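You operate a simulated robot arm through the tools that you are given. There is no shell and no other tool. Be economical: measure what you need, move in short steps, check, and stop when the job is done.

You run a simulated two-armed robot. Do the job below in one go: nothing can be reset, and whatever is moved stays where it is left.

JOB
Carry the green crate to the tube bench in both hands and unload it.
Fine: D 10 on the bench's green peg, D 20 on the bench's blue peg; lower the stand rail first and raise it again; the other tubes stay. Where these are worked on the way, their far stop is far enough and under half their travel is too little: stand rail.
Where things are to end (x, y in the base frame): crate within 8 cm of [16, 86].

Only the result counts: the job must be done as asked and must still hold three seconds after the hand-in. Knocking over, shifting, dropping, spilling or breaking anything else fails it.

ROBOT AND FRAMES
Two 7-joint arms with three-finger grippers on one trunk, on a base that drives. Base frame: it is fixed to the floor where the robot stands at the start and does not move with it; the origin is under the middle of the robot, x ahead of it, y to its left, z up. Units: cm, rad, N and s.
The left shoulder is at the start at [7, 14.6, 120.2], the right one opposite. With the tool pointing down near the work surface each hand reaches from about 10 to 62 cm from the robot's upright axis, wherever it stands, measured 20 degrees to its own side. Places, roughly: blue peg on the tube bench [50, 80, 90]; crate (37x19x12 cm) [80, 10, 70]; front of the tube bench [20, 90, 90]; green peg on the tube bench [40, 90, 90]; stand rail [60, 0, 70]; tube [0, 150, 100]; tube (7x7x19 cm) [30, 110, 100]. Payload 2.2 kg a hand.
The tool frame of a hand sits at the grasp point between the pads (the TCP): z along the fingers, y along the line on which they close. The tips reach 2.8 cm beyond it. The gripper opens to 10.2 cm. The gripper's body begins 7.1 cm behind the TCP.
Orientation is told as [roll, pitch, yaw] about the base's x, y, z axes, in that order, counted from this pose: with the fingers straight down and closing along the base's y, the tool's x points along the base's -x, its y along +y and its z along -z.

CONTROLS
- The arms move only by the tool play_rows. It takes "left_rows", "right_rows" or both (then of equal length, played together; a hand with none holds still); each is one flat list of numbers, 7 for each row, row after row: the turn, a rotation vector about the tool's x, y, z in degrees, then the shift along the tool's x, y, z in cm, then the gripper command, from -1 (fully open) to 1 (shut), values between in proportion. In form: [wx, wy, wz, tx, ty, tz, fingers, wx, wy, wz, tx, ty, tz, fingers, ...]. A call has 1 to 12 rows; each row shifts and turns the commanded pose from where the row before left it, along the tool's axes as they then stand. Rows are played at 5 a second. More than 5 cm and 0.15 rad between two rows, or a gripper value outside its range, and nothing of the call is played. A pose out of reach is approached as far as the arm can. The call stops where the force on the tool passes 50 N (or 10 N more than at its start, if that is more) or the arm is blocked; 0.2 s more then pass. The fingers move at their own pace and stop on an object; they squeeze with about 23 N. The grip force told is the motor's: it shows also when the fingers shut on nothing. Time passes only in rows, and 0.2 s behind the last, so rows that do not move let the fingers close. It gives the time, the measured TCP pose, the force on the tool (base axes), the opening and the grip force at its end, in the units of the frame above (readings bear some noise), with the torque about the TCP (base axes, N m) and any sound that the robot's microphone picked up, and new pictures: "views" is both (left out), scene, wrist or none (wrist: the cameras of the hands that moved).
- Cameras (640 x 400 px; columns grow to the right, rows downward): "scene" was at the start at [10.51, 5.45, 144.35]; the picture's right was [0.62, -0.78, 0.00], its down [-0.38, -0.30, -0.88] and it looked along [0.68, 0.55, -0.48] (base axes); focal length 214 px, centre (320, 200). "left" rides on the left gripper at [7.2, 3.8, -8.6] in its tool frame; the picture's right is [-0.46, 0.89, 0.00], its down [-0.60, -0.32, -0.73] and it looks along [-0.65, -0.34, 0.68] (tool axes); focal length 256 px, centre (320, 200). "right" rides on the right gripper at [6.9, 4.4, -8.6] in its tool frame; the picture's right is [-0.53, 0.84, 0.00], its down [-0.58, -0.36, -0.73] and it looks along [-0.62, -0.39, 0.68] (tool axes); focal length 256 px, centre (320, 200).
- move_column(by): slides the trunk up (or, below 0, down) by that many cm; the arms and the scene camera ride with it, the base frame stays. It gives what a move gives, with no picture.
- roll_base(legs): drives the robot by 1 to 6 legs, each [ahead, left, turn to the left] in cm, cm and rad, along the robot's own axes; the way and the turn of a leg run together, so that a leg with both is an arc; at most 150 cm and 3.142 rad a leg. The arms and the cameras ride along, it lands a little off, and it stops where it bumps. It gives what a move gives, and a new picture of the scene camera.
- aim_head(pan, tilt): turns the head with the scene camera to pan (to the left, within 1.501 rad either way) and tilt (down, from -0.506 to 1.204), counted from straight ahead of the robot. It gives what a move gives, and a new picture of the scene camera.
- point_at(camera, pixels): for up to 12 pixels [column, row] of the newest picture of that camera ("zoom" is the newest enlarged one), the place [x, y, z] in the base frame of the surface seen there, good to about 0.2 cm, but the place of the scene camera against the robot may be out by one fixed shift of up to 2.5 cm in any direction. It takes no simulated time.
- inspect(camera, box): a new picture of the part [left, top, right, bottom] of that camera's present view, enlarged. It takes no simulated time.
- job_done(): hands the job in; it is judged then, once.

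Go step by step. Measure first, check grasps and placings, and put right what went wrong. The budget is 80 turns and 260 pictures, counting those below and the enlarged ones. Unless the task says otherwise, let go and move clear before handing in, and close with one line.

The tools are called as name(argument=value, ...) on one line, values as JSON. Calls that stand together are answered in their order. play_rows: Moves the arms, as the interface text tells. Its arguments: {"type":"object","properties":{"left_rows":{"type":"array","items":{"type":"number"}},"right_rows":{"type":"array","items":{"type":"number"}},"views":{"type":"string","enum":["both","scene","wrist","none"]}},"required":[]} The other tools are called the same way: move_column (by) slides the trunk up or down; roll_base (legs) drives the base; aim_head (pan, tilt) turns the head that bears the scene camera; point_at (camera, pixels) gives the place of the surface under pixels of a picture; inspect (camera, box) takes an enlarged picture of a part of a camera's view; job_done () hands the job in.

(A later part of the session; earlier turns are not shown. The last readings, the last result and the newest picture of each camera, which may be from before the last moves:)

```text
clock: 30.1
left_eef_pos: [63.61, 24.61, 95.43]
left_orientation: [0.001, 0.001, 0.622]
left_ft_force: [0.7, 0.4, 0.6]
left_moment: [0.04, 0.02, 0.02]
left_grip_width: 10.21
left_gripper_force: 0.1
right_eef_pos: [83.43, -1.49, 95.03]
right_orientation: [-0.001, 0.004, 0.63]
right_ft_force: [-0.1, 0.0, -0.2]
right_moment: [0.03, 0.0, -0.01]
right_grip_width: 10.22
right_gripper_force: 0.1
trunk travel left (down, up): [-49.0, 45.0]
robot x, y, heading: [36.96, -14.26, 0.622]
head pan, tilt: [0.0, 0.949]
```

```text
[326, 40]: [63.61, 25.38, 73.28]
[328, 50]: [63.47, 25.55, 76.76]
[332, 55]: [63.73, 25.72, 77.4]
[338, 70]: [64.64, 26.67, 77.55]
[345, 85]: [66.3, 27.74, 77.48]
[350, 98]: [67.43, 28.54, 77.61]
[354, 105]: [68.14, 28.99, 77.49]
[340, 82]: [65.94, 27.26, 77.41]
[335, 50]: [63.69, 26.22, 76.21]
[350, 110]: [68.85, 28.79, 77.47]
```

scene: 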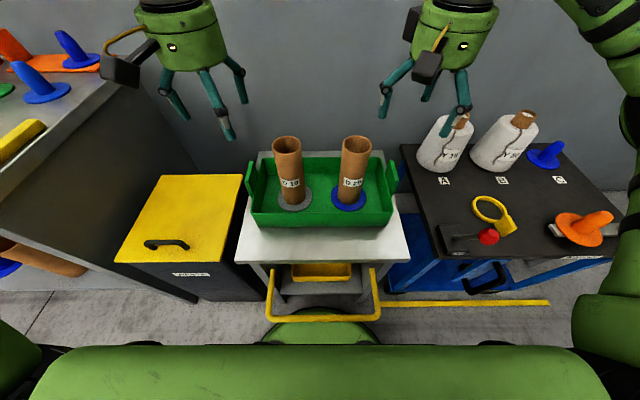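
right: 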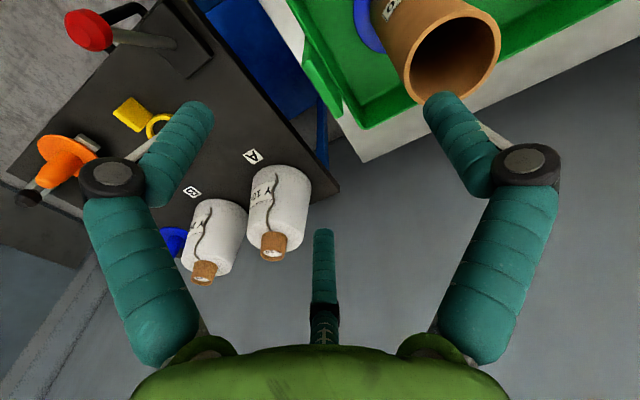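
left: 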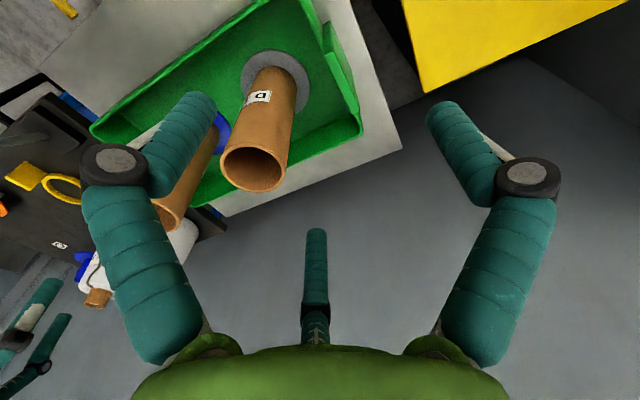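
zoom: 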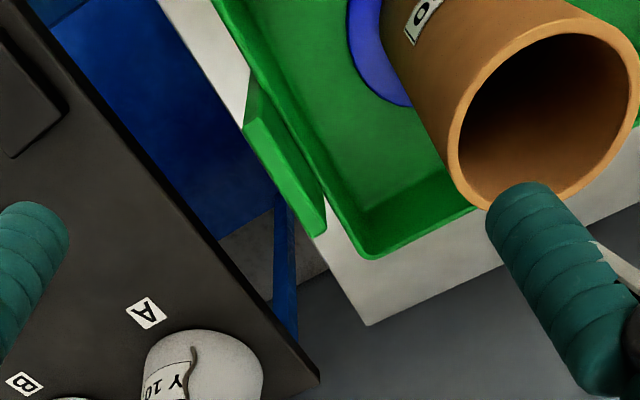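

Tab centres are left (66.15, 27.45) and right (86.7, −0.6), with tops at z 77.5. I'll half-close the hands to clear the tubes, align them, and descend to TCP z≈78 first.

play_rows(left_rows=[0, 0, 0, -3.72, 0.83, 0, 0, 0, 0, 0, 0, 0, 4, 0, 0, 0, 0, 0, 0, 4, 0, 0, 0, 0, 0, 0, 4, 0, 0, 0, 0, 0, 0, 4, 0, 0, 0, 0, 0, 0, 2.1, 0, 0, 0, 0, 0, 0, 1.9, 0], right_rows=[0, 0, 0, -3.18, -1.18, 0, 0, 0, 0, 0, 0, 0, 4, 0, 0, 0, 0, 0, 0, 4, 0, 0, 0, 0, 0, 0, 4, 0, 0, 0, 0, 0, 0, 4, 0, 0, 0, 0, 0, 0, 1.7, 0, 0, 0, 0, 0, 0, 1.9, 0], views="both")

```text
clock: 31.5
left_eef_pos: [66.03, 27.29, 78.05]
left_orientation: [0.0, -0.003, 0.619]
left_ft_force: [0.6, -0.4, -0.2]
left_moment: [0.03, 0.01, -0.01]
left_grip_width: 5.09
left_gripper_force: 0.1
right_eef_pos: [86.75, -0.62, 79.24]
right_orientation: [0.001, -0.025, 0.628]
right_ft_force: [-1.5, -3.2, 10.7]
right_moment: [-0.3, 0.16, 0.19]
right_grip_width: 6.29
right_gripper_force: 4.7
trunk travel left (down, up): [-49.0, 45.0]
robot x, y, heading: [37.24, -14.39, 0.618]
head pan, tilt: [0.0, 0.949]
stopped in row 6 (right hand): the force on the tool passed its limit at 54 N (the readings are from after the stop); the commanded pose is now the measured one
```

scene: 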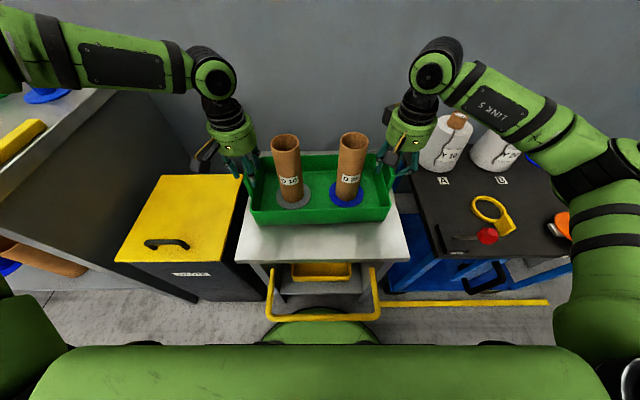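
right: 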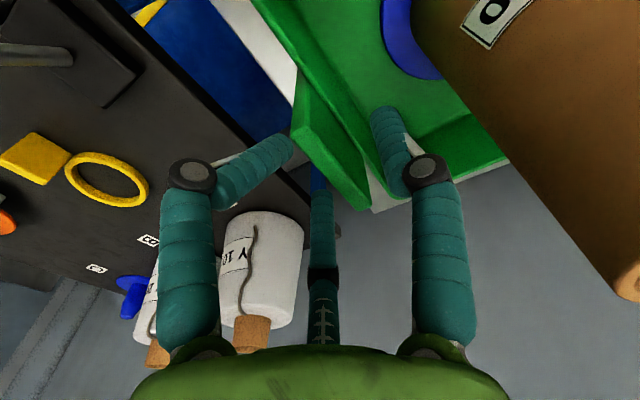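
left: 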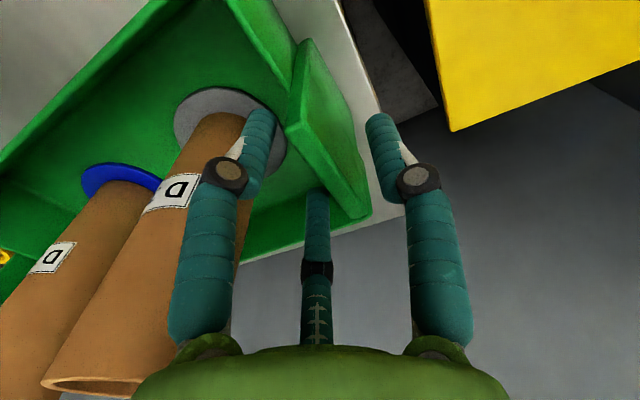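

The right hand met the tab's top at z 79: with three fingers, the −y pair sits only half a radius from centre. I'll check the tab and spool positions before shifting the right hand outwards.

point_at(camera="right", pixels=[[300, 85], [335, 150], [360, 195], [365, 205], [320, 200], [285, 145], [385, 115], [290, 240], [296, 100], [330, 110]])

point_at(camera="left", pixels=[[300, 60], [330, 130], [355, 190], [318, 195], [265, 115], [378, 120], [365, 205]])

```text
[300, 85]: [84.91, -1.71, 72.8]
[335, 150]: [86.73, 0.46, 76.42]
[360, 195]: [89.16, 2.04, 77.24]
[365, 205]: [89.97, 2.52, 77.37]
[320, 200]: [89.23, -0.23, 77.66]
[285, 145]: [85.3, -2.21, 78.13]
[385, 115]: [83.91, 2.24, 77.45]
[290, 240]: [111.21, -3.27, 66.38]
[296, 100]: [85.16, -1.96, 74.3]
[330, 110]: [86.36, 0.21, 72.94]
```

```text
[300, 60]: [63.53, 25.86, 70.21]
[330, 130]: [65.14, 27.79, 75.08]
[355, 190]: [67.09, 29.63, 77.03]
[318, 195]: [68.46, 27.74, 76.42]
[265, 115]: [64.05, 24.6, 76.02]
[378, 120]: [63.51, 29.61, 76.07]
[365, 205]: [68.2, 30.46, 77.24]
```

The right pair of fingers overlaps the tab by about 1 mm, so I'll lift the right hand 1 cm, shift it 0.9 cm outwards, open slightly more and bring both down to z≈75.3.

play_rows(left_rows=[0, 0, 0, 0, 0, 0, 0, 0, 0, 0, 0, 0.3, 0, 0, 0, 0, 0, 0, 0, 0.9, 0, 0, 0, 0, 0, 0, 0.9, 0, 0, 0, 0, 0, 0, 0.9, 0], right_rows=[0, 1.4, 0, 0, 0, -1, -0.2, 0, 0, 0, 0, -0.9, 0, -0.2, 0, 0, 0, 0, 0, 1.7, -0.2, 0, 0, 0, 0, 0, 1.6, -0.2, 0, 0, 0, 0, 0, 1.6, -0.2], views="wrist")

```text
clock: 32.7
left_eef_pos: [65.84, 27.64, 75.61]
left_orientation: [-0.004, -0.006, 0.618]
left_ft_force: [-1.4, 0.1, 7.5]
left_moment: [-0.19, 0.21, -0.14]
left_grip_width: 5.23
left_gripper_force: 0.8
right_eef_pos: [87.25, -1.44, 75.23]
right_orientation: [0.002, 0.0, 0.626]
right_ft_force: [-0.9, 0.5, -1.0]
right_moment: [-0.02, 0.0, 0.01]
right_grip_width: 6.13
right_gripper_force: 0.1
trunk travel left (down, up): [-49.0, 45.0]
robot x, y, heading: [37.15, -14.15, 0.62]
head pan, tilt: [0.0, 0.949]
```

right: 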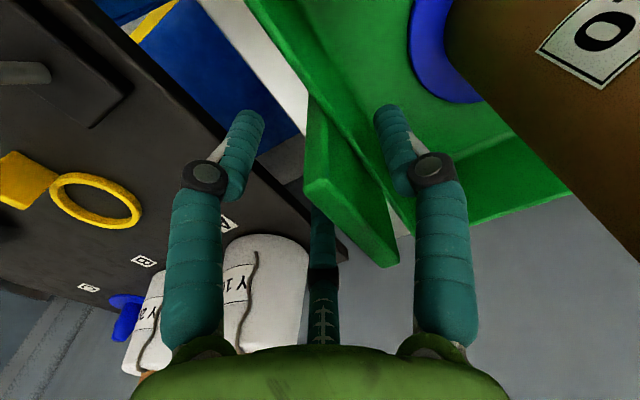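
left: 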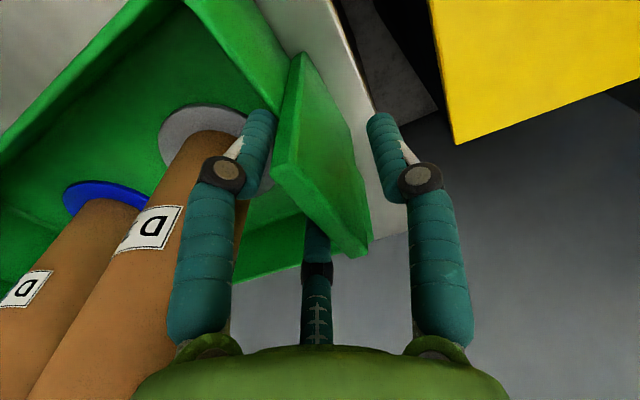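

Both tabs are now between the fingers, with light contact on the left. I'll ease the left hand up slightly and close both.

play_rows(left_rows=[0, 0, 0, 0, 0, -0.3, 0.3, 0, 0, 0, 0, 0, 0, 1, 0, 0, 0, 0, 0, 0, 1, 0, 0, 0, 0, 0, 0, 1], right_rows=[0, 0, 0, 0, 0, 0, 0.3, 0, 0, 0, 0, 0, 0, 1, 0, 0, 0, 0, 0, 0, 1, 0, 0, 0, 0, 0, 0, 1], views="wrist")

```text
clock: 33.7
left_eef_pos: [66.18, 27.27, 75.76]
left_orientation: [-0.014, -0.005, 0.621]
left_ft_force: [24.5, -29.3, -3.8]
left_moment: [0.24, 0.67, 0.82]
left_grip_width: 2.03
left_gripper_force: 22.4
right_eef_pos: [86.74, -0.99, 75.2]
right_orientation: [0.017, 0.0, 0.634]
right_ft_force: [-24.1, 27.2, 5.7]
right_moment: [0.85, 0.54, 0.04]
right_grip_width: 2.56
right_gripper_force: 23.2
trunk travel left (down, up): [-49.0, 45.0]
robot x, y, heading: [37.24, -14.44, 0.619]
head pan, tilt: [0.0, 0.949]
```

right: 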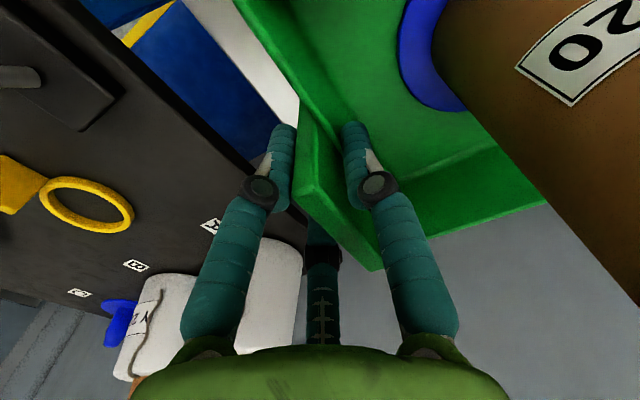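
left: 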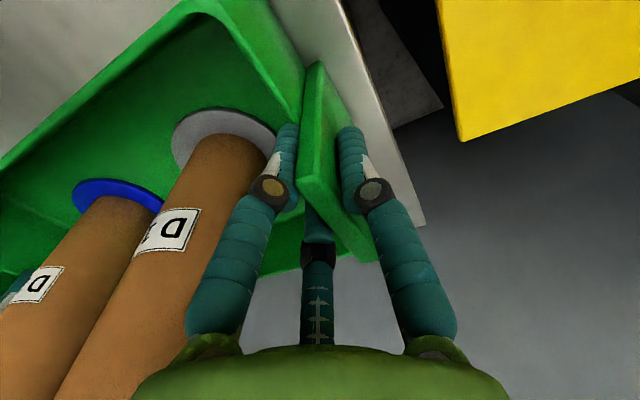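

Both tabs are gripped (22–23 N), with about 38 N of mutual tension along y′. I'll relax that, then lift 3 cm with the column so both hands rise together.

play_rows(left_rows=[0, 0, 0, 0, -0.3, 0, 1, 0, 0, 0, 0, -0.2, 0, 1], right_rows=[0, 0, 0, 0, 0.3, 0, 1, 0, 0, 0, 0, 0.2, 0, 1], views="none")

move_column(by=3)

aim_head(pan=0, tilt=0.9)

```text
clock: 34.3
left_eef_pos: [66.07, 27.25, 75.73]
left_orientation: [-0.004, -0.008, 0.622]
left_ft_force: [11.5, -11.3, 0.6]
left_moment: [-0.26, -0.13, 0.47]
left_grip_width: 2.0
left_gripper_force: 22.9
right_eef_pos: [86.77, -0.83, 75.14]
right_orientation: [0.004, 0.001, 0.627]
right_ft_force: [-11.2, 15.3, 13.3]
right_moment: [0.12, 0.78, 0.27]
right_grip_width: 2.55
right_gripper_force: 23.3
trunk travel left (down, up): [-49.0, 45.0]
robot x, y, heading: [36.99, -14.21, 0.62]
head pan, tilt: [0.0, 0.949]
```

```text
clock: 35.0
left_eef_pos: [66.3, 27.16, 78.65]
left_orientation: [-0.002, -0.002, 0.62]
left_ft_force: [11.8, -10.3, -4.8]
left_moment: [0.0, 0.05, 0.59]
left_grip_width: 1.99
left_gripper_force: 22.6
right_eef_pos: [86.92, -0.79, 77.82]
right_orientation: [0.004, 0.004, 0.628]
right_ft_force: [-10.1, 11.4, -2.0]
right_moment: [0.21, 0.23, 0.23]
right_grip_width: 2.53
right_gripper_force: 23.1
trunk travel left (down, up): [-52.0, 42.0]
robot x, y, heading: [37.29, -14.56, 0.62]
head pan, tilt: [0.0, 0.949]
```

```text
clock: 35.7
left_eef_pos: [66.23, 27.2, 78.62]
left_orientation: [-0.003, -0.003, 0.621]
left_ft_force: [11.3, -10.2, -4.3]
left_moment: [0.13, -0.29, 0.54]
left_grip_width: 1.99
left_gripper_force: 22.8
right_eef_pos: [86.86, -0.9, 78.01]
right_orientation: [0.002, 0.003, 0.627]
right_ft_force: [-10.1, 11.9, -2.6]
right_moment: [-0.01, 0.49, 0.23]
right_grip_width: 2.56
right_gripper_force: 22.6
trunk travel left (down, up): [-52.0, 42.0]
robot x, y, heading: [37.26, -14.64, 0.619]
head pan, tilt: [0.0, 0.901]
```

scene: 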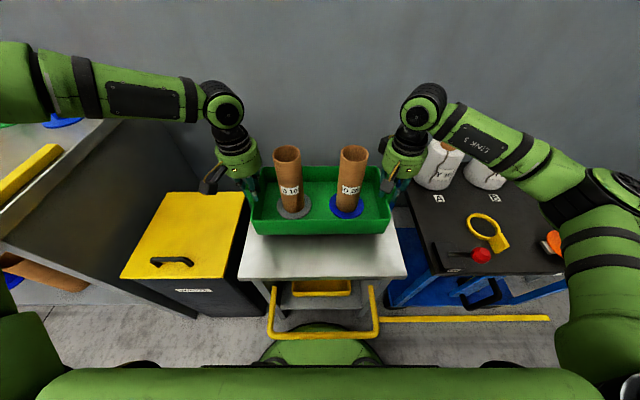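

The crate is lifted and light (about 7 N), and everything is still upright. I'll lift another 24 cm and check how far the left elbow reaches.

move_column(by=24)

aim_head(pan=0.9, tilt=0.6)

```text
clock: 38.2
left_eef_pos: [66.26, 27.17, 102.65]
left_orientation: [-0.002, -0.002, 0.619]
left_ft_force: [9.2, -8.7, -4.1]
left_moment: [-0.08, 0.01, 0.49]
left_grip_width: 2.03
left_gripper_force: 23.1
right_eef_pos: [86.96, -0.9, 102.06]
right_orientation: [0.002, 0.003, 0.627]
right_ft_force: [-8.6, 8.4, -2.4]
right_moment: [0.14, 0.19, 0.3]
right_grip_width: 2.54
right_gripper_force: 22.9
trunk travel left (down, up): [-76.0, 18.0]
robot x, y, heading: [36.77, -14.49, 0.616]
head pan, tilt: [0.0, 0.901]
```

```text
clock: 39.4
left_eef_pos: [66.24, 27.28, 102.7]
left_orientation: [-0.001, -0.001, 0.621]
left_ft_force: [8.8, -9.0, -4.4]
left_moment: [-0.08, 0.01, 0.54]
left_grip_width: 2.02
left_gripper_force: 23.3
right_eef_pos: [86.81, -0.74, 101.96]
right_orientation: [0.002, 0.003, 0.627]
right_ft_force: [-9.7, 9.4, -1.8]
right_moment: [0.18, 0.19, 0.3]
right_grip_width: 2.54
right_gripper_force: 23.1
trunk travel left (down, up): [-76.0, 18.0]
robot x, y, heading: [37.28, -14.45, 0.614]
head pan, tilt: [0.901, 0.6]
```

scene: 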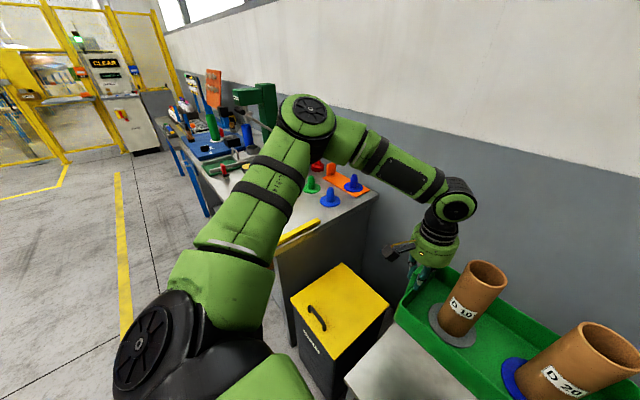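

point_at(camera="scene", pixels=[[310, 105], [340, 135], [280, 205], [232, 250], [280, 275], [375, 195], [215, 200], [330, 192], [312, 178], [270, 100], [353, 178], [210, 120]])

inspect(camera="scene", box=[150, 60, 390, 270])

```text
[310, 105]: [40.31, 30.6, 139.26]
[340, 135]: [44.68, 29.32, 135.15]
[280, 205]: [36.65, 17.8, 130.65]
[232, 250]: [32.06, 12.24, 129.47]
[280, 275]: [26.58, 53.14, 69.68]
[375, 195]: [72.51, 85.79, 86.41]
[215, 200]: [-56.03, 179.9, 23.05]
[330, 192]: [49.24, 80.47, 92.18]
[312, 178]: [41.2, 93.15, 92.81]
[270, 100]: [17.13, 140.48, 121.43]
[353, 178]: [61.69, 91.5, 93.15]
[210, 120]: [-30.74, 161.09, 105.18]
```

```text
1.90 times, centred on (270, 165) of scene
```

zoom: 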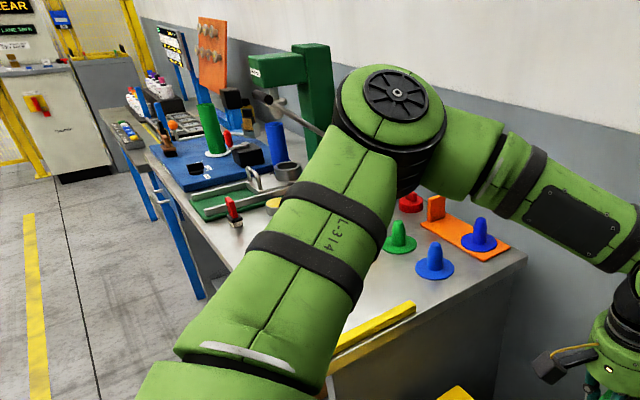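

The elbow (z≈130–139) is far above everything on the bench, and the crate's path at x′≈63 clears the pegs at x′≈88. I'll back off 7 cm and drive left to the bench.

roll_base(legs=[[-7, 0, 0], [0, 47, 0], [0, 47, 0.002]])

aim_head(pan=0, tilt=0.8)

```text
clock: 45.2
left_eef_pos: [5.84, 99.81, 102.62]
left_orientation: [0.001, -0.003, 0.618]
left_ft_force: [9.0, -8.0, -3.1]
left_moment: [-0.02, 0.03, 0.56]
left_grip_width: 2.0
left_gripper_force: 23.0
right_eef_pos: [26.47, 71.68, 101.92]
right_orientation: [0.004, 0.003, 0.625]
right_ft_force: [-8.6, 8.4, -2.8]
right_moment: [0.15, 0.16, 0.28]
right_grip_width: 2.55
right_gripper_force: 23.0
trunk travel left (down, up): [-76.0, 18.0]
robot x, y, heading: [-23.11, 57.91, 0.621]
head pan, tilt: [0.901, 0.6]
```

scene: 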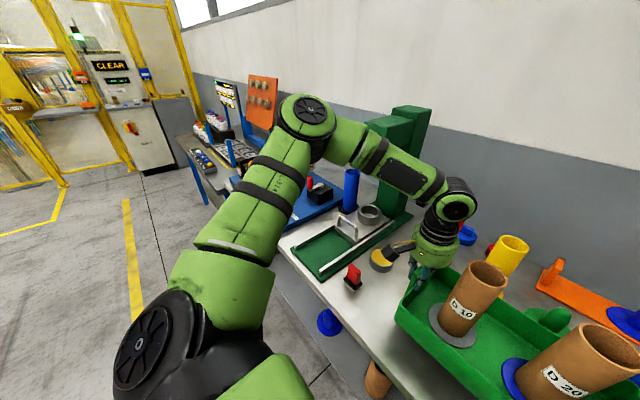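

```text
clock: 46.4
left_eef_pos: [5.74, 99.85, 102.66]
left_orientation: [-0.002, -0.001, 0.619]
left_ft_force: [2.2, -1.2, -4.5]
left_moment: [0.15, 0.11, 0.49]
left_grip_width: 2.0
left_gripper_force: 23.1
right_eef_pos: [26.48, 71.72, 102.0]
right_orientation: [0.003, 0.004, 0.627]
right_ft_force: [-3.4, 0.7, -2.8]
right_moment: [-0.03, 0.04, 0.33]
right_grip_width: 2.53
right_gripper_force: 23.8
trunk travel left (down, up): [-76.0, 18.0]
robot x, y, heading: [-23.49, 58.42, 0.618]
head pan, tilt: [0.0, 0.799]
```

scene: 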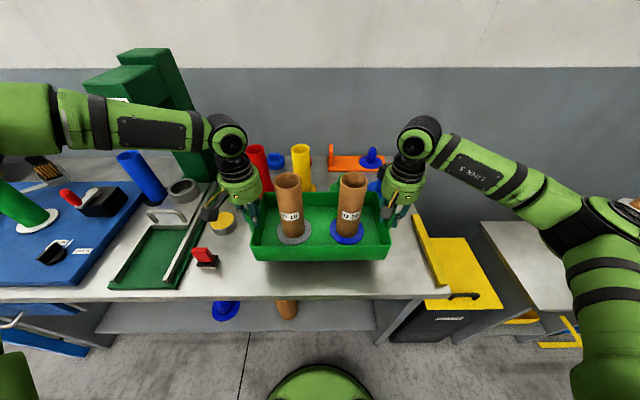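

The crate centre is at about (16.1, 85.8), right on target. Before lowering, I'll measure the red item (205,258), the yellow disc (222,222), the tool tray and the bench edge.

point_at(camera="scene", pixels=[[205, 250], [212, 266], [228, 232], [218, 215], [205, 215], [250, 290], [420, 297], [256, 255], [388, 256], [198, 255], [418, 215], [308, 180]])

inspect(camera="scene", box=[150, 140, 450, 320])

```text
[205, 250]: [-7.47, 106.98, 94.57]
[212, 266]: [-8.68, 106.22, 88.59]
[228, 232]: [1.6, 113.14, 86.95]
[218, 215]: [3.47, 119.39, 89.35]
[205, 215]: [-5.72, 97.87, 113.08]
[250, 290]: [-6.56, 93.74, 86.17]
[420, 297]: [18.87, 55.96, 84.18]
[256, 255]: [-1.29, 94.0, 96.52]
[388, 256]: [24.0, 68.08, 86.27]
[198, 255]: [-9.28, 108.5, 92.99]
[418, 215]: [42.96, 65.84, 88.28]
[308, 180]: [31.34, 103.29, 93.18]
```

```text
2.13 times, centred on (300, 230) of scene
```

zoom: 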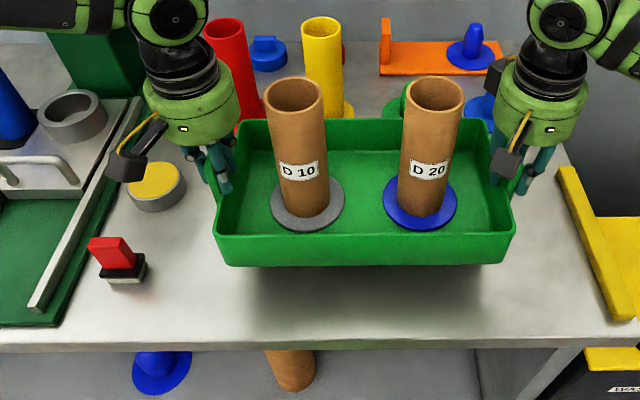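

The crate's footprint is clear: the red item and yellow disc are at y′≈90 and the outer left fingers reach about 84. The front edge at x′≈51.4 leaves 2 cm. I'll lower by 6.3 cm, then creep down with the arms.

move_column(by=-6.3)

play_rows(left_rows=[0, 0, 0, 0, 0, 0.25, 1, 0, 0, 0, 0, 0, 0.25, 1, 0, 0, 0, 0, 0, 0.25, 1], right_rows=[0, 0, 0, 0, 0, 0.25, 1, 0, 0, 0, 0, 0, 0.25, 1, 0, 0, 0, 0, 0, 0.25, 1], views="none")

```text
clock: 47.4
left_eef_pos: [5.89, 99.94, 96.4]
left_orientation: [-0.002, -0.001, 0.62]
left_ft_force: [4.2, -0.4, -3.7]
left_moment: [0.21, 0.03, 0.46]
left_grip_width: 1.99
left_gripper_force: 22.7
right_eef_pos: [26.45, 71.74, 95.75]
right_orientation: [0.001, 0.003, 0.626]
right_ft_force: [-3.6, 1.0, -3.1]
right_moment: [-0.16, 0.18, 0.3]
right_grip_width: 2.52
right_gripper_force: 23.0
trunk travel left (down, up): [-69.7, 24.3]
robot x, y, heading: [-23.04, 57.91, 0.618]
head pan, tilt: [0.0, 0.799]
```

```text
clock: 48.2
left_eef_pos: [5.63, 99.77, 95.73]
left_orientation: [-0.001, -0.005, 0.619]
left_ft_force: [2.2, 3.2, -2.5]
left_moment: [0.6, -0.71, 0.49]
left_grip_width: 2.01
left_gripper_force: 23.1
right_eef_pos: [26.51, 71.87, 95.28]
right_orientation: [0.001, -0.002, 0.625]
right_ft_force: [2.7, -1.4, 13.2]
right_moment: [-0.45, 0.36, 0.49]
right_grip_width: 2.54
right_gripper_force: 22.8
trunk travel left (down, up): [-69.7, 24.3]
robot x, y, heading: [-23.23, 57.83, 0.622]
head pan, tilt: [0.0, 0.799]
```

The right side touched down (13 N) and the left is almost down. I'll lower the left slightly, open both partly and rise straight up.

play_rows(left_rows=[0, 0, 0, 0, 0, 0.25, 1, 0, 0, 0, 0, 0, 0, 0.4, 0, 0, 0, 0, 0, 0, -0.1, 0, 0, 0, 0, 0, 0, -0.1, 0, 0, 0, 0, 0, -1, -0.1, 0, 0, 0, 0, 0, -3, -0.1, 0, 0, 0, 0, 0, -4, -0.1, 0, 0, 0, 0, 0, -4, -0.1, 0, 0, 0, 0, 0, -4, -0.1, 0, 0, 0, 0, 0, -4, -0.1], right_rows=[0, 0, 0, 0, 0, 0, 1, 0, 0, 0, 0, 0, 0, 0.4, 0, 0, 0, 0, 0, 0, -0.1, 0, 0, 0, 0, 0, 0, -0.1, 0, 0, 0, 0, 0, -1, -0.1, 0, 0, 0, 0, 0, -3, -0.1, 0, 0, 0, 0, 0, -4, -0.1, 0, 0, 0, 0, 0, -4, -0.1, 0, 0, 0, 0, 0, -4, -0.1, 0, 0, 0, 0, 0, -4, -0.1], views="both")

```text
clock: 50.4
left_eef_pos: [5.4, 99.76, 115.51]
left_orientation: [-0.001, -0.003, 0.62]
left_ft_force: [0.0, 0.2, -0.4]
left_moment: [-0.01, -0.05, 0.05]
left_grip_width: 5.58
left_gripper_force: 0.0
right_eef_pos: [26.38, 71.69, 115.09]
right_orientation: [0.003, 0.004, 0.626]
right_ft_force: [-0.4, -0.4, -0.3]
right_moment: [0.01, -0.01, -0.04]
right_grip_width: 5.63
right_gripper_force: 0.0
trunk travel left (down, up): [-69.7, 24.3]
robot x, y, heading: [-23.2, 58.01, 0.617]
head pan, tilt: [0.0, 0.799]
```

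scene: 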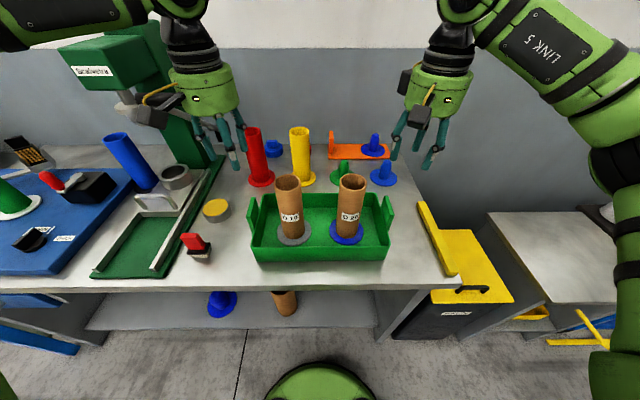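
right: 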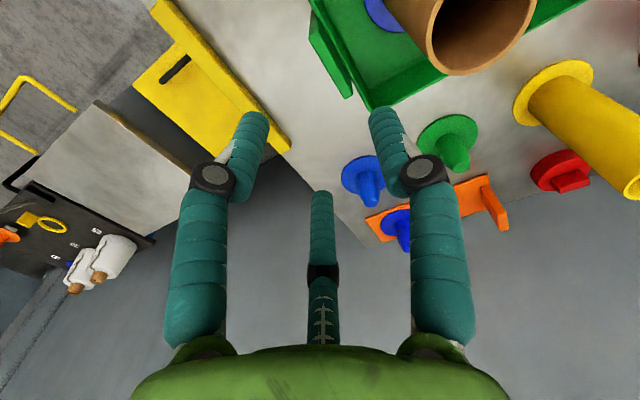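
left: 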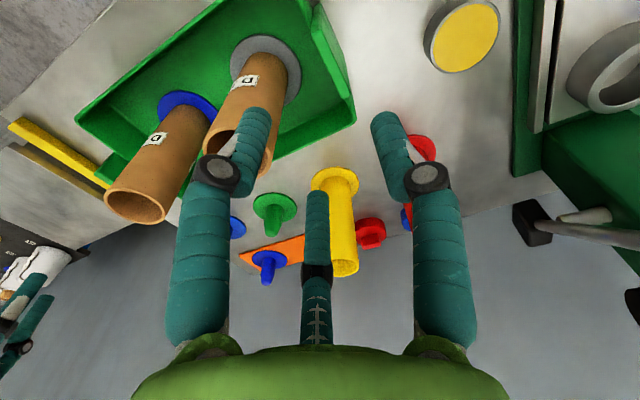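

The crate stands on the bench with both tubes upright. To reach the pegs I must drive closer, so I'll measure the lower shelf edge, the base front, the pegs and the neighbouring yellow tube.

point_at(camera="scene", pixels=[[140, 329], [330, 329], [250, 340], [325, 362], [222, 300], [285, 300], [395, 340], [250, 284], [60, 325]])

point_at(camera="right", pixels=[[445, 130], [453, 165], [360, 175], [372, 200], [555, 85], [400, 240], [345, 170], [425, 135], [472, 140], [440, 20], [535, 10], [465, 65]])

point_at(camera="left", pixels=[[272, 200], [273, 232], [345, 268], [335, 175], [255, 215], [292, 210], [268, 280], [240, 130], [270, 185], [235, 225], [137, 205], [237, 225]])

inspect(camera="scene", box=[230, 120, 430, 270])

```text
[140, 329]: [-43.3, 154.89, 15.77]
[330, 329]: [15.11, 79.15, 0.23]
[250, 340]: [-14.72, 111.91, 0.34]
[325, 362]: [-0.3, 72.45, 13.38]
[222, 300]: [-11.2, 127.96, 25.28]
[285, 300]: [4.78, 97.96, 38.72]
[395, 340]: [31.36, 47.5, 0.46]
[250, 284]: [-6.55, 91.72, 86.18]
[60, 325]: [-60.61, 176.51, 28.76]
```

```text
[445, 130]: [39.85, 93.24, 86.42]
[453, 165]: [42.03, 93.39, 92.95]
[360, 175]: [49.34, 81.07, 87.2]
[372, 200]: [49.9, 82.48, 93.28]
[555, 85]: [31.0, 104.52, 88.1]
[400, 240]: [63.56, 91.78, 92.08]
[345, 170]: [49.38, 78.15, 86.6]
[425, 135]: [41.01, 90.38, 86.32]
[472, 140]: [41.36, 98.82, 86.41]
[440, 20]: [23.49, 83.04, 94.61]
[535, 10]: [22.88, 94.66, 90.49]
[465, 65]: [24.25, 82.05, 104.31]
```

```text
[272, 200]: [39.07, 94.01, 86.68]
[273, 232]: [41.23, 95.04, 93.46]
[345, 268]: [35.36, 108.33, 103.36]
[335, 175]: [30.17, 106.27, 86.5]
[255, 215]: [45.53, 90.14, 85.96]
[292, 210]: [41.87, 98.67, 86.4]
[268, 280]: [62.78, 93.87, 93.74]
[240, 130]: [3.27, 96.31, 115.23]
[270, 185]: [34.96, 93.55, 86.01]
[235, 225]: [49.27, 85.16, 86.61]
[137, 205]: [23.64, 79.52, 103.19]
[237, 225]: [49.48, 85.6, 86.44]
```

```text
2.67 times, centred on (330, 195) of scene
```

zoom: 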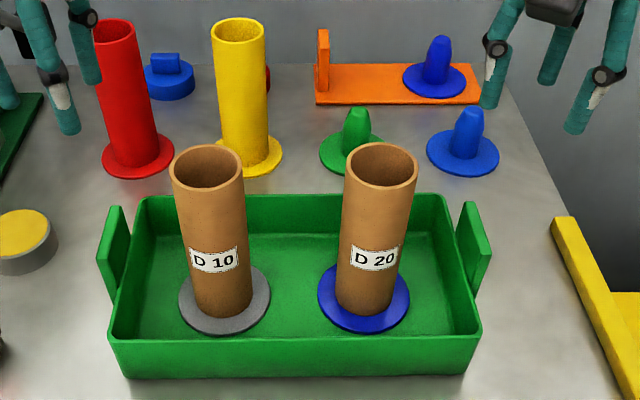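

I need the lower shelf's height and the base outline for clearance before driving in, so I'll measure those points.

point_at(camera="scene", pixels=[[150, 320], [200, 322], [330, 315], [365, 322], [320, 300], [250, 326], [318, 358], [318, 366], [318, 376], [318, 390], [275, 385]])

inspect(camera="scene", box=[80, 270, 440, 400])

```text
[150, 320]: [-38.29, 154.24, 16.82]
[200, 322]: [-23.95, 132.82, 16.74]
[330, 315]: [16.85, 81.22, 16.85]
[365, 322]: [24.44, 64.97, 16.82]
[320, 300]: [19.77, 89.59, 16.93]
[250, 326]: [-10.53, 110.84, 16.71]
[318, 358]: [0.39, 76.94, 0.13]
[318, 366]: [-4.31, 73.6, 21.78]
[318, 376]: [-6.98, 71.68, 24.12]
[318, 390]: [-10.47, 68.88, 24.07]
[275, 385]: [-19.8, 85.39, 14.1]
```

```text
1.78 times, centred on (260, 335) of scene
```

zoom: 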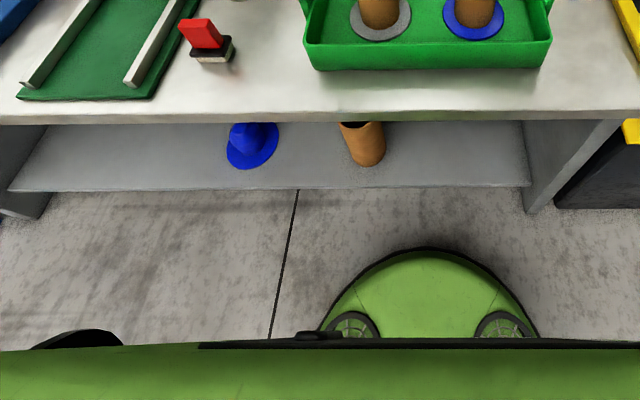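

The lower shelf (front at x′≈58, z 16.8) would block the base (front about 27 cm ahead of the axis), so the axis can go to x′≈26. Turning right by 0.6 brings the left shoulder forward enough for both pegs. I'll drive there with both hands high.

roll_base(legs=[[11, -20, 0], [0, 0, -0.6]])

aim_head(pan=0.65, tilt=0.75)

```text
clock: 52.2
left_eef_pos: [25.53, 90.1, 115.43]
left_orientation: [0.0, -0.003, 0.624]
left_ft_force: [0.3, -0.3, 0.2]
left_moment: [-0.01, 0.09, -0.01]
left_grip_width: 5.62
left_gripper_force: 0.1
right_eef_pos: [46.5, 62.19, 114.78]
right_orientation: [0.005, 0.004, 0.629]
right_ft_force: [1.0, -0.3, 0.2]
right_moment: [0.04, 0.06, 0.0]
right_grip_width: 5.6
right_gripper_force: 0.1
trunk travel left (down, up): [-69.7, 24.3]
robot x, y, heading: [-3.47, 48.69, 0.627]
head pan, tilt: [0.0, 0.799]
stopped in leg 1: the robot was blocked; the commanded pose is now the measured one
```

scene: 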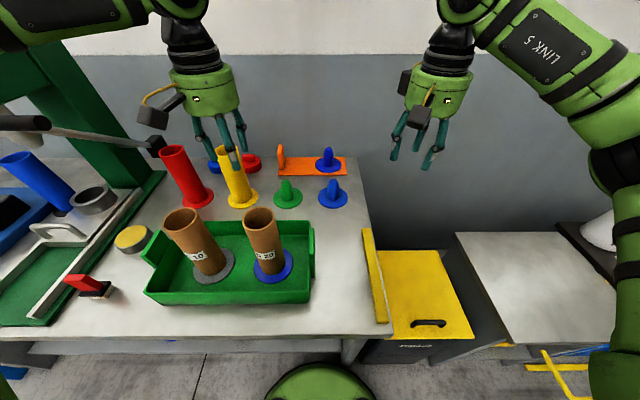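

```text
clock: 53.3
left_eef_pos: [25.14, 90.27, 115.44]
left_orientation: [-0.003, -0.003, 0.626]
left_ft_force: [0.6, -0.3, -0.8]
left_moment: [-0.04, 0.01, -0.04]
left_grip_width: 5.64
left_gripper_force: 0.0
right_eef_pos: [46.19, 62.37, 114.94]
right_orientation: [0.001, 0.003, 0.632]
right_ft_force: [-0.2, -0.2, 0.0]
right_moment: [-0.01, -0.01, 0.0]
right_grip_width: 5.59
right_gripper_force: 0.1
trunk travel left (down, up): [-69.7, 24.3]
robot x, y, heading: [-3.73, 48.77, 0.627]
head pan, tilt: [0.649, 0.75]
```

scene: 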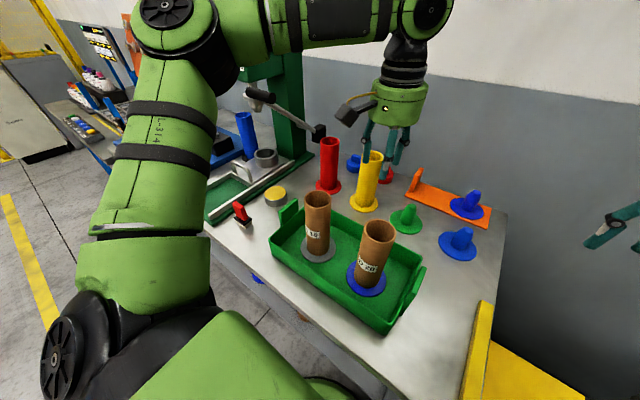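

The base touched the bench's side panel, at axis x′≈25.4, y′≈41.8. I'll back off 1.5 cm and turn right 0.9 so the left shoulder comes forward.

roll_base(legs=[[-1.5, 0.5, 0], [0, 0, -0.9]])

aim_head(pan=0.9, tilt=0.8)

```text
clock: 56.4
left_eef_pos: [45.42, 51.93, 115.46]
left_orientation: [-0.002, -0.003, -0.267]
left_ft_force: [0.3, 0.1, -0.2]
left_moment: [0.0, 0.03, 0.01]
left_grip_width: 5.59
left_gripper_force: 0.1
right_eef_pos: [36.93, 18.09, 114.97]
right_orientation: [0.001, 0.003, -0.261]
right_ft_force: [-0.8, 1.0, 0.1]
right_moment: [-0.01, -0.01, 0.03]
right_grip_width: 5.61
right_gripper_force: 0.1
trunk travel left (down, up): [-69.7, 24.3]
robot x, y, heading: [-4.59, 48.15, -0.262]
head pan, tilt: [0.649, 0.75]
```

scene: 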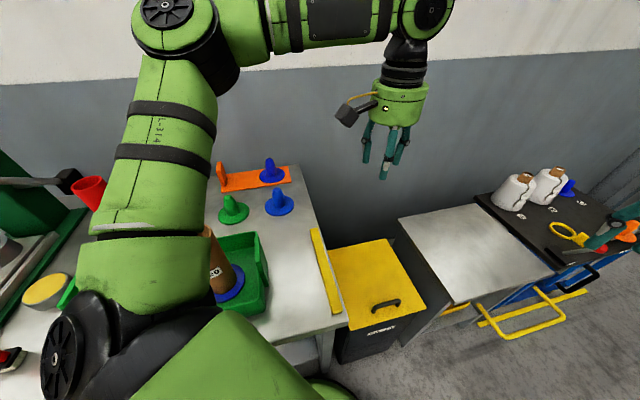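

```text
clock: 57.1
left_eef_pos: [45.5, 51.97, 115.38]
left_orientation: [-0.002, -0.004, -0.267]
left_ft_force: [0.1, 0.0, 0.1]
left_moment: [0.01, -0.01, -0.01]
left_grip_width: 5.64
left_gripper_force: 0.1
right_eef_pos: [36.88, 18.08, 115.01]
right_orientation: [0.002, 0.003, -0.261]
right_ft_force: [0.6, -0.1, 0.3]
right_moment: [-0.04, -0.02, 0.0]
right_grip_width: 5.62
right_gripper_force: 0.0
trunk travel left (down, up): [-69.7, 24.3]
robot x, y, heading: [-5.0, 47.87, -0.263]
head pan, tilt: [0.901, 0.799]
```

scene: 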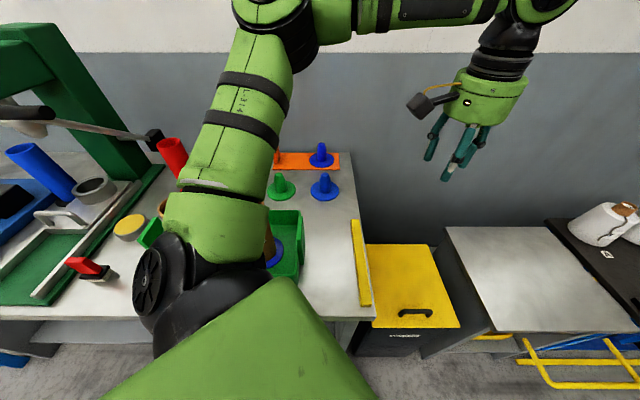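

The left hand is at (45.5, 52.0) and within reach of both tubes and pegs. I'll open it fully and move it above D 20, expected at about (21.0, 80.4).

play_rows(left_rows=[0, 0, 0, 3.46, 2.32, -0.4, -1, 0, 0, 0, 3.46, 2.32, -0.4, -1, 0, 0, 0, 3.46, 2.32, -0.4, -1, 0, 0, 0, 3.46, 2.32, -0.4, -1, 0, 0, 0, 3.46, 2.32, -0.4, -1, 0, 0, 0, 3.46, 2.32, -0.4, -1, 0, 0, 0, 3.46, 2.32, 0, -1, 0, 0, 0, 3.46, 2.32, 0, -1, 0, 0, 0, 3.46, 2.32, 0, -1], views="both")

```text
clock: 59.1
left_eef_pos: [20.63, 80.29, 117.89]
left_orientation: [-0.002, -0.004, -0.269]
left_ft_force: [-0.2, 0.0, 0.1]
left_moment: [0.01, -0.05, 0.02]
left_grip_width: 10.18
left_gripper_force: 0.0
right_eef_pos: [36.5, 18.02, 115.14]
right_orientation: [0.003, -0.002, -0.259]
right_ft_force: [-0.2, 0.4, 0.0]
right_moment: [-0.02, -0.03, -0.02]
right_grip_width: 5.62
right_gripper_force: 0.1
trunk travel left (down, up): [-69.7, 24.3]
robot x, y, heading: [-5.4, 48.27, -0.268]
head pan, tilt: [0.901, 0.799]
```

scene: 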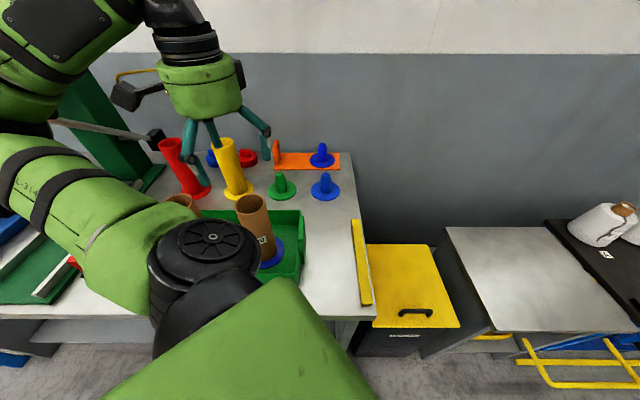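
left: 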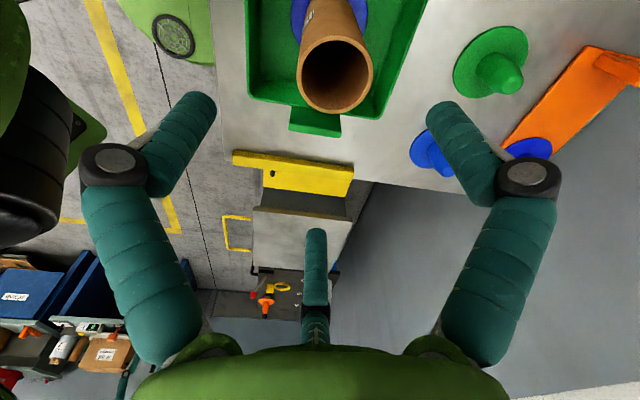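

The wrist picture shows D 20's rim centred near (335,75). I'll measure the rim and both pegs from here.

point_at(camera="left", pixels=[[300, 75], [371, 75], [335, 111], [310, 102], [362, 100], [306, 50], [364, 50], [505, 75], [490, 60], [425, 150], [440, 165]])

```text
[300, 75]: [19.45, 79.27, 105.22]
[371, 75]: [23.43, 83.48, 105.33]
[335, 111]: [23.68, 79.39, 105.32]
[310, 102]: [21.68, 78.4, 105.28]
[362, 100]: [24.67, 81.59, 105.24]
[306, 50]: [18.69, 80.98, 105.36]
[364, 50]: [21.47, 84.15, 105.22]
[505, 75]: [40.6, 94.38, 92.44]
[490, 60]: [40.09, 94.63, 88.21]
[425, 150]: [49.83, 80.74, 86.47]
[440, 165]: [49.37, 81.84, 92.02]
```

D 20's centre is (21.6, 81.3), diameter 5.8, top z 105.3. I'll align over it, go down to z≈101.3 and close.

play_rows(left_rows=[0, 0, 0, -0.67, 1.23, 0, -1, 0, 0, 0, 0, 0, 4, -1, 0, 0, 0, 0, 0, 4, -1, 0, 0, 0, 0, 0, 4, -1, 0, 0, 0, 0, 0, 4.5, -1, 0, 0, 0, 0, 0, 0, 0, 0, 0, 0, 0, 0, 0, 1, 0, 0, 0, 0, 0, 0, 1, 0, 0, 0, 0, 0, 0, 1], views="wrist")

```text
clock: 61.1
left_eef_pos: [23.15, 82.59, 101.75]
left_orientation: [-0.005, -0.002, -0.267]
left_ft_force: [-2.2, 0.3, -0.8]
left_moment: [0.1, 0.15, -0.01]
left_grip_width: 6.95
left_gripper_force: 23.3
left hand out of reach, approached as far as the arm can: row 5
right_eef_pos: [36.88, 18.07, 115.05]
right_orientation: [0.001, 0.002, -0.26]
right_ft_force: [0.9, 0.9, 0.2]
right_moment: [-0.02, 0.01, 0.0]
right_grip_width: 5.59
right_gripper_force: 0.1
trunk travel left (down, up): [-69.7, 24.3]
robot x, y, heading: [-5.07, 48.15, -0.268]
head pan, tilt: [0.901, 0.799]
```

left: 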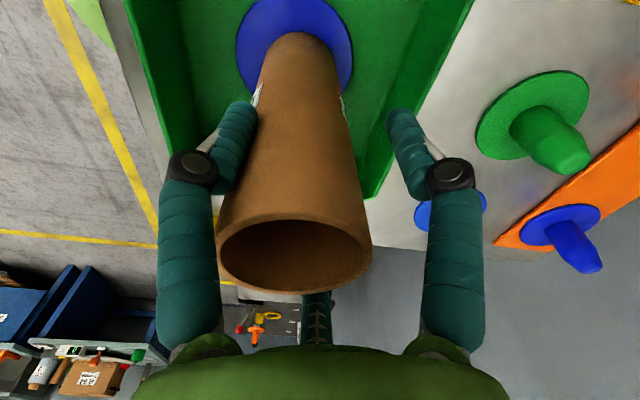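

The arm ran into a joint limit, so the hand sits 1.9 cm off centre on the tube. I'll open, rise, turn the wrist about 50° to a more natural yaw, and look again.

play_rows(left_rows=[0, 0, 0, 0, 0, 0, -1, 0, 0, 0, 0, 0, 0, -1, 0, 0, 0, 0, 0, -4, -1, 0, 0, 0, 0, 0, -4, -1, 0, 0, 0, 0, 0, -4, -1, 0, 0, 0, 0, 0, -4, -1, 0, 0, -8.3, 0, 0, 0, -1, 0, 0, -8.3, 0, 0, 0, -1, 0, 0, -8.3, 0, 0, 0, -1, 0, 0, -8.3, 0, 0, 0, -1, 0, 0, -8.3, 0, 0, 0, -1, 0, 0, -8.3, 0, 0, 0, -1], views="both")

```text
clock: 63.7
left_eef_pos: [23.22, 82.62, 117.78]
left_orientation: [-0.005, 0.0, 0.604]
left_ft_force: [-0.3, -0.4, 0.0]
left_moment: [-0.03, 0.02, 0.0]
left_grip_width: 10.2
left_gripper_force: 0.1
right_eef_pos: [36.94, 17.96, 114.94]
right_orientation: [0.002, 0.002, -0.261]
right_ft_force: [0.5, 0.5, -0.9]
right_moment: [-0.01, 0.0, -0.01]
right_grip_width: 5.61
right_gripper_force: 0.0
trunk travel left (down, up): [-69.7, 24.3]
robot x, y, heading: [-5.03, 48.49, -0.269]
head pan, tilt: [0.901, 0.799]
```

scene: 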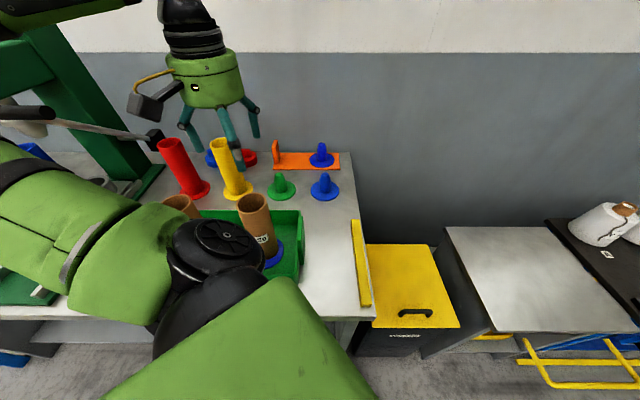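
left: 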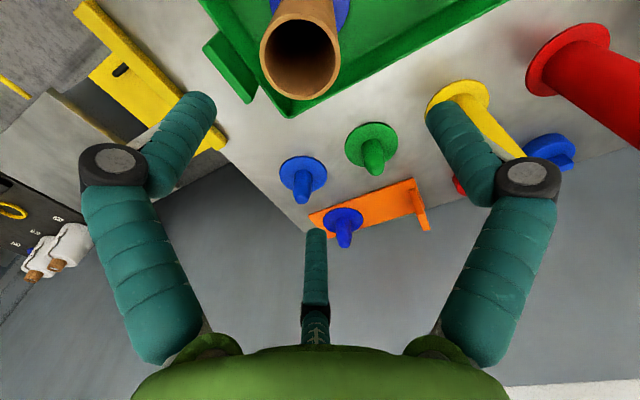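

The wrist is at yaw 0.60 and D 20's rim shows near (300,58). I'll re-measure the rim and the pegs.

point_at(camera="left", pixels=[[263, 58], [337, 58], [300, 97], [275, 88], [326, 86], [272, 30], [330, 30], [372, 160], [375, 168], [305, 185], [372, 128], [303, 160]])

inspect(camera="left", box=[240, 100, 440, 260])

```text
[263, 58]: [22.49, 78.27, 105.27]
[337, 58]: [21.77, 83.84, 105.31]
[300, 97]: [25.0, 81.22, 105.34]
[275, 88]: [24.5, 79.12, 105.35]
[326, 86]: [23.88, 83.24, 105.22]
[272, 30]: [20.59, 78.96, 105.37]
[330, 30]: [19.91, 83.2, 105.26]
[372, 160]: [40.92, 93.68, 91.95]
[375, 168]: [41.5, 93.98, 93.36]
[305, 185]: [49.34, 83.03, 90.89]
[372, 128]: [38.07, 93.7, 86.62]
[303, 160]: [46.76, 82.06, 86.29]
```

```text
2.50 times, centred on (340, 180) of left
```

zoom: 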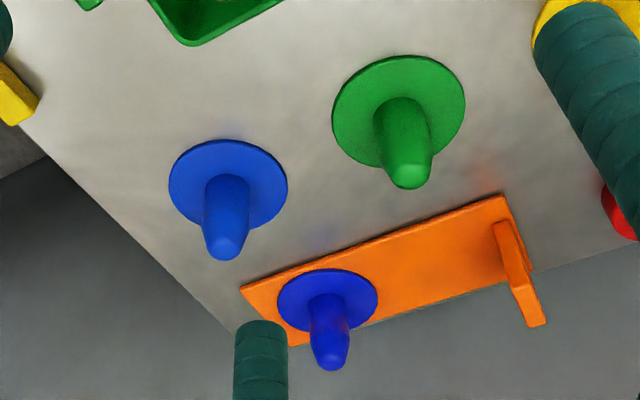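

D 20's centre is now (22.2, 81.1). I'll measure the peg flanges in the zoom to get the peg centres.

point_at(camera="zoom", pixels=[[336, 118], [462, 100], [400, 60], [362, 158], [440, 150], [408, 180], [172, 186], [285, 186], [225, 143], [190, 218], [265, 222], [222, 250]])

play_rows(left_rows=[0, 0, 0, 1.7, -0.67, 0, -1, 0, 0, 0, 0, 0, 4, -1, 0, 0, 0, 0, 0, 4, -1, 0, 0, 0, 0, 0, 4, -1, 0, 0, 0, 0, 0, 4.3, -1], views="wrist")

```text
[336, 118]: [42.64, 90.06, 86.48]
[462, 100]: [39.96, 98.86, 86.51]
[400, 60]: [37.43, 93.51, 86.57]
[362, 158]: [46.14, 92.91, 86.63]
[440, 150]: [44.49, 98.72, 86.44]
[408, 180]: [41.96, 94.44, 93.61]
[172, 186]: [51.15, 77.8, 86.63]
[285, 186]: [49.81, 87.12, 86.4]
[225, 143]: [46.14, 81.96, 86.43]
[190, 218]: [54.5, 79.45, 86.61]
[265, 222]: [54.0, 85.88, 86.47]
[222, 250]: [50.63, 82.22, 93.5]
```

```text
clock: 64.9
left_eef_pos: [23.64, 82.35, 101.92]
left_orientation: [-0.003, 0.005, 0.602]
left_ft_force: [-0.5, 0.2, 0.1]
left_moment: [-0.02, -0.02, -0.02]
left_grip_width: 10.21
left_gripper_force: 0.1
left hand out of reach, approached as far as the arm can: row 5
right_eef_pos: [37.09, 18.29, 114.96]
right_orientation: [0.0, 0.003, -0.26]
right_ft_force: [-0.2, 0.3, -0.5]
right_moment: [-0.03, 0.03, 0.01]
right_grip_width: 5.64
right_gripper_force: 0.1
trunk travel left (down, up): [-69.7, 24.3]
robot x, y, heading: [-5.29, 48.24, -0.266]
head pan, tilt: [0.901, 0.799]
```

left: 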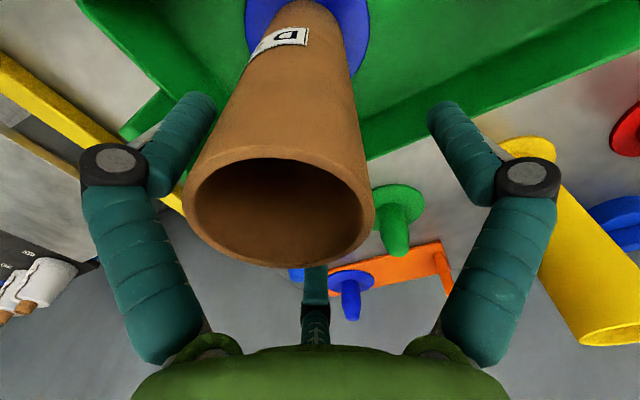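

The arm can't fold in that close at this height. I'll raise the column 15 cm, which lifts the open hand straight off the tube, and come down again from higher up.

move_column(by=15)

play_rows(left_rows=[0, 0, 0, 0, 0, 0, -1], views="wrist")

```text
clock: 66.7
left_eef_pos: [23.44, 82.23, 117.0]
left_orientation: [-0.003, 0.003, 0.602]
left_ft_force: [-1.3, 0.2, 0.5]
left_moment: [0.01, 0.0, 0.01]
left_grip_width: 10.2
left_gripper_force: 0.1
right_eef_pos: [36.95, 17.96, 129.97]
right_orientation: [0.002, 0.002, -0.259]
right_ft_force: [0.4, -0.7, -0.3]
right_moment: [0.0, -0.02, -0.01]
right_grip_width: 5.62
right_gripper_force: 0.2
trunk travel left (down, up): [-84.7, 9.3]
robot x, y, heading: [-5.01, 48.19, -0.266]
head pan, tilt: [0.901, 0.799]
```

```text
clock: 67.1
left_eef_pos: [23.39, 82.3, 117.0]
left_orientation: [-0.003, 0.001, 0.602]
left_ft_force: [-0.2, 0.0, -0.1]
left_moment: [0.0, 0.03, -0.03]
left_grip_width: 10.21
left_gripper_force: 0.1
right_eef_pos: [36.91, 18.04, 129.93]
right_orientation: [0.002, 0.003, -0.26]
right_ft_force: [-0.2, 0.8, -0.2]
right_moment: [-0.02, -0.05, 0.03]
right_grip_width: 5.61
right_gripper_force: 0.1
trunk travel left (down, up): [-84.7, 9.3]
robot x, y, heading: [-4.88, 47.91, -0.266]
head pan, tilt: [0.901, 0.799]
```

left: 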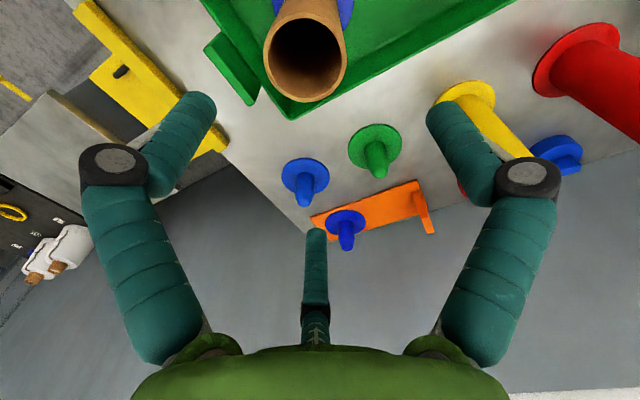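

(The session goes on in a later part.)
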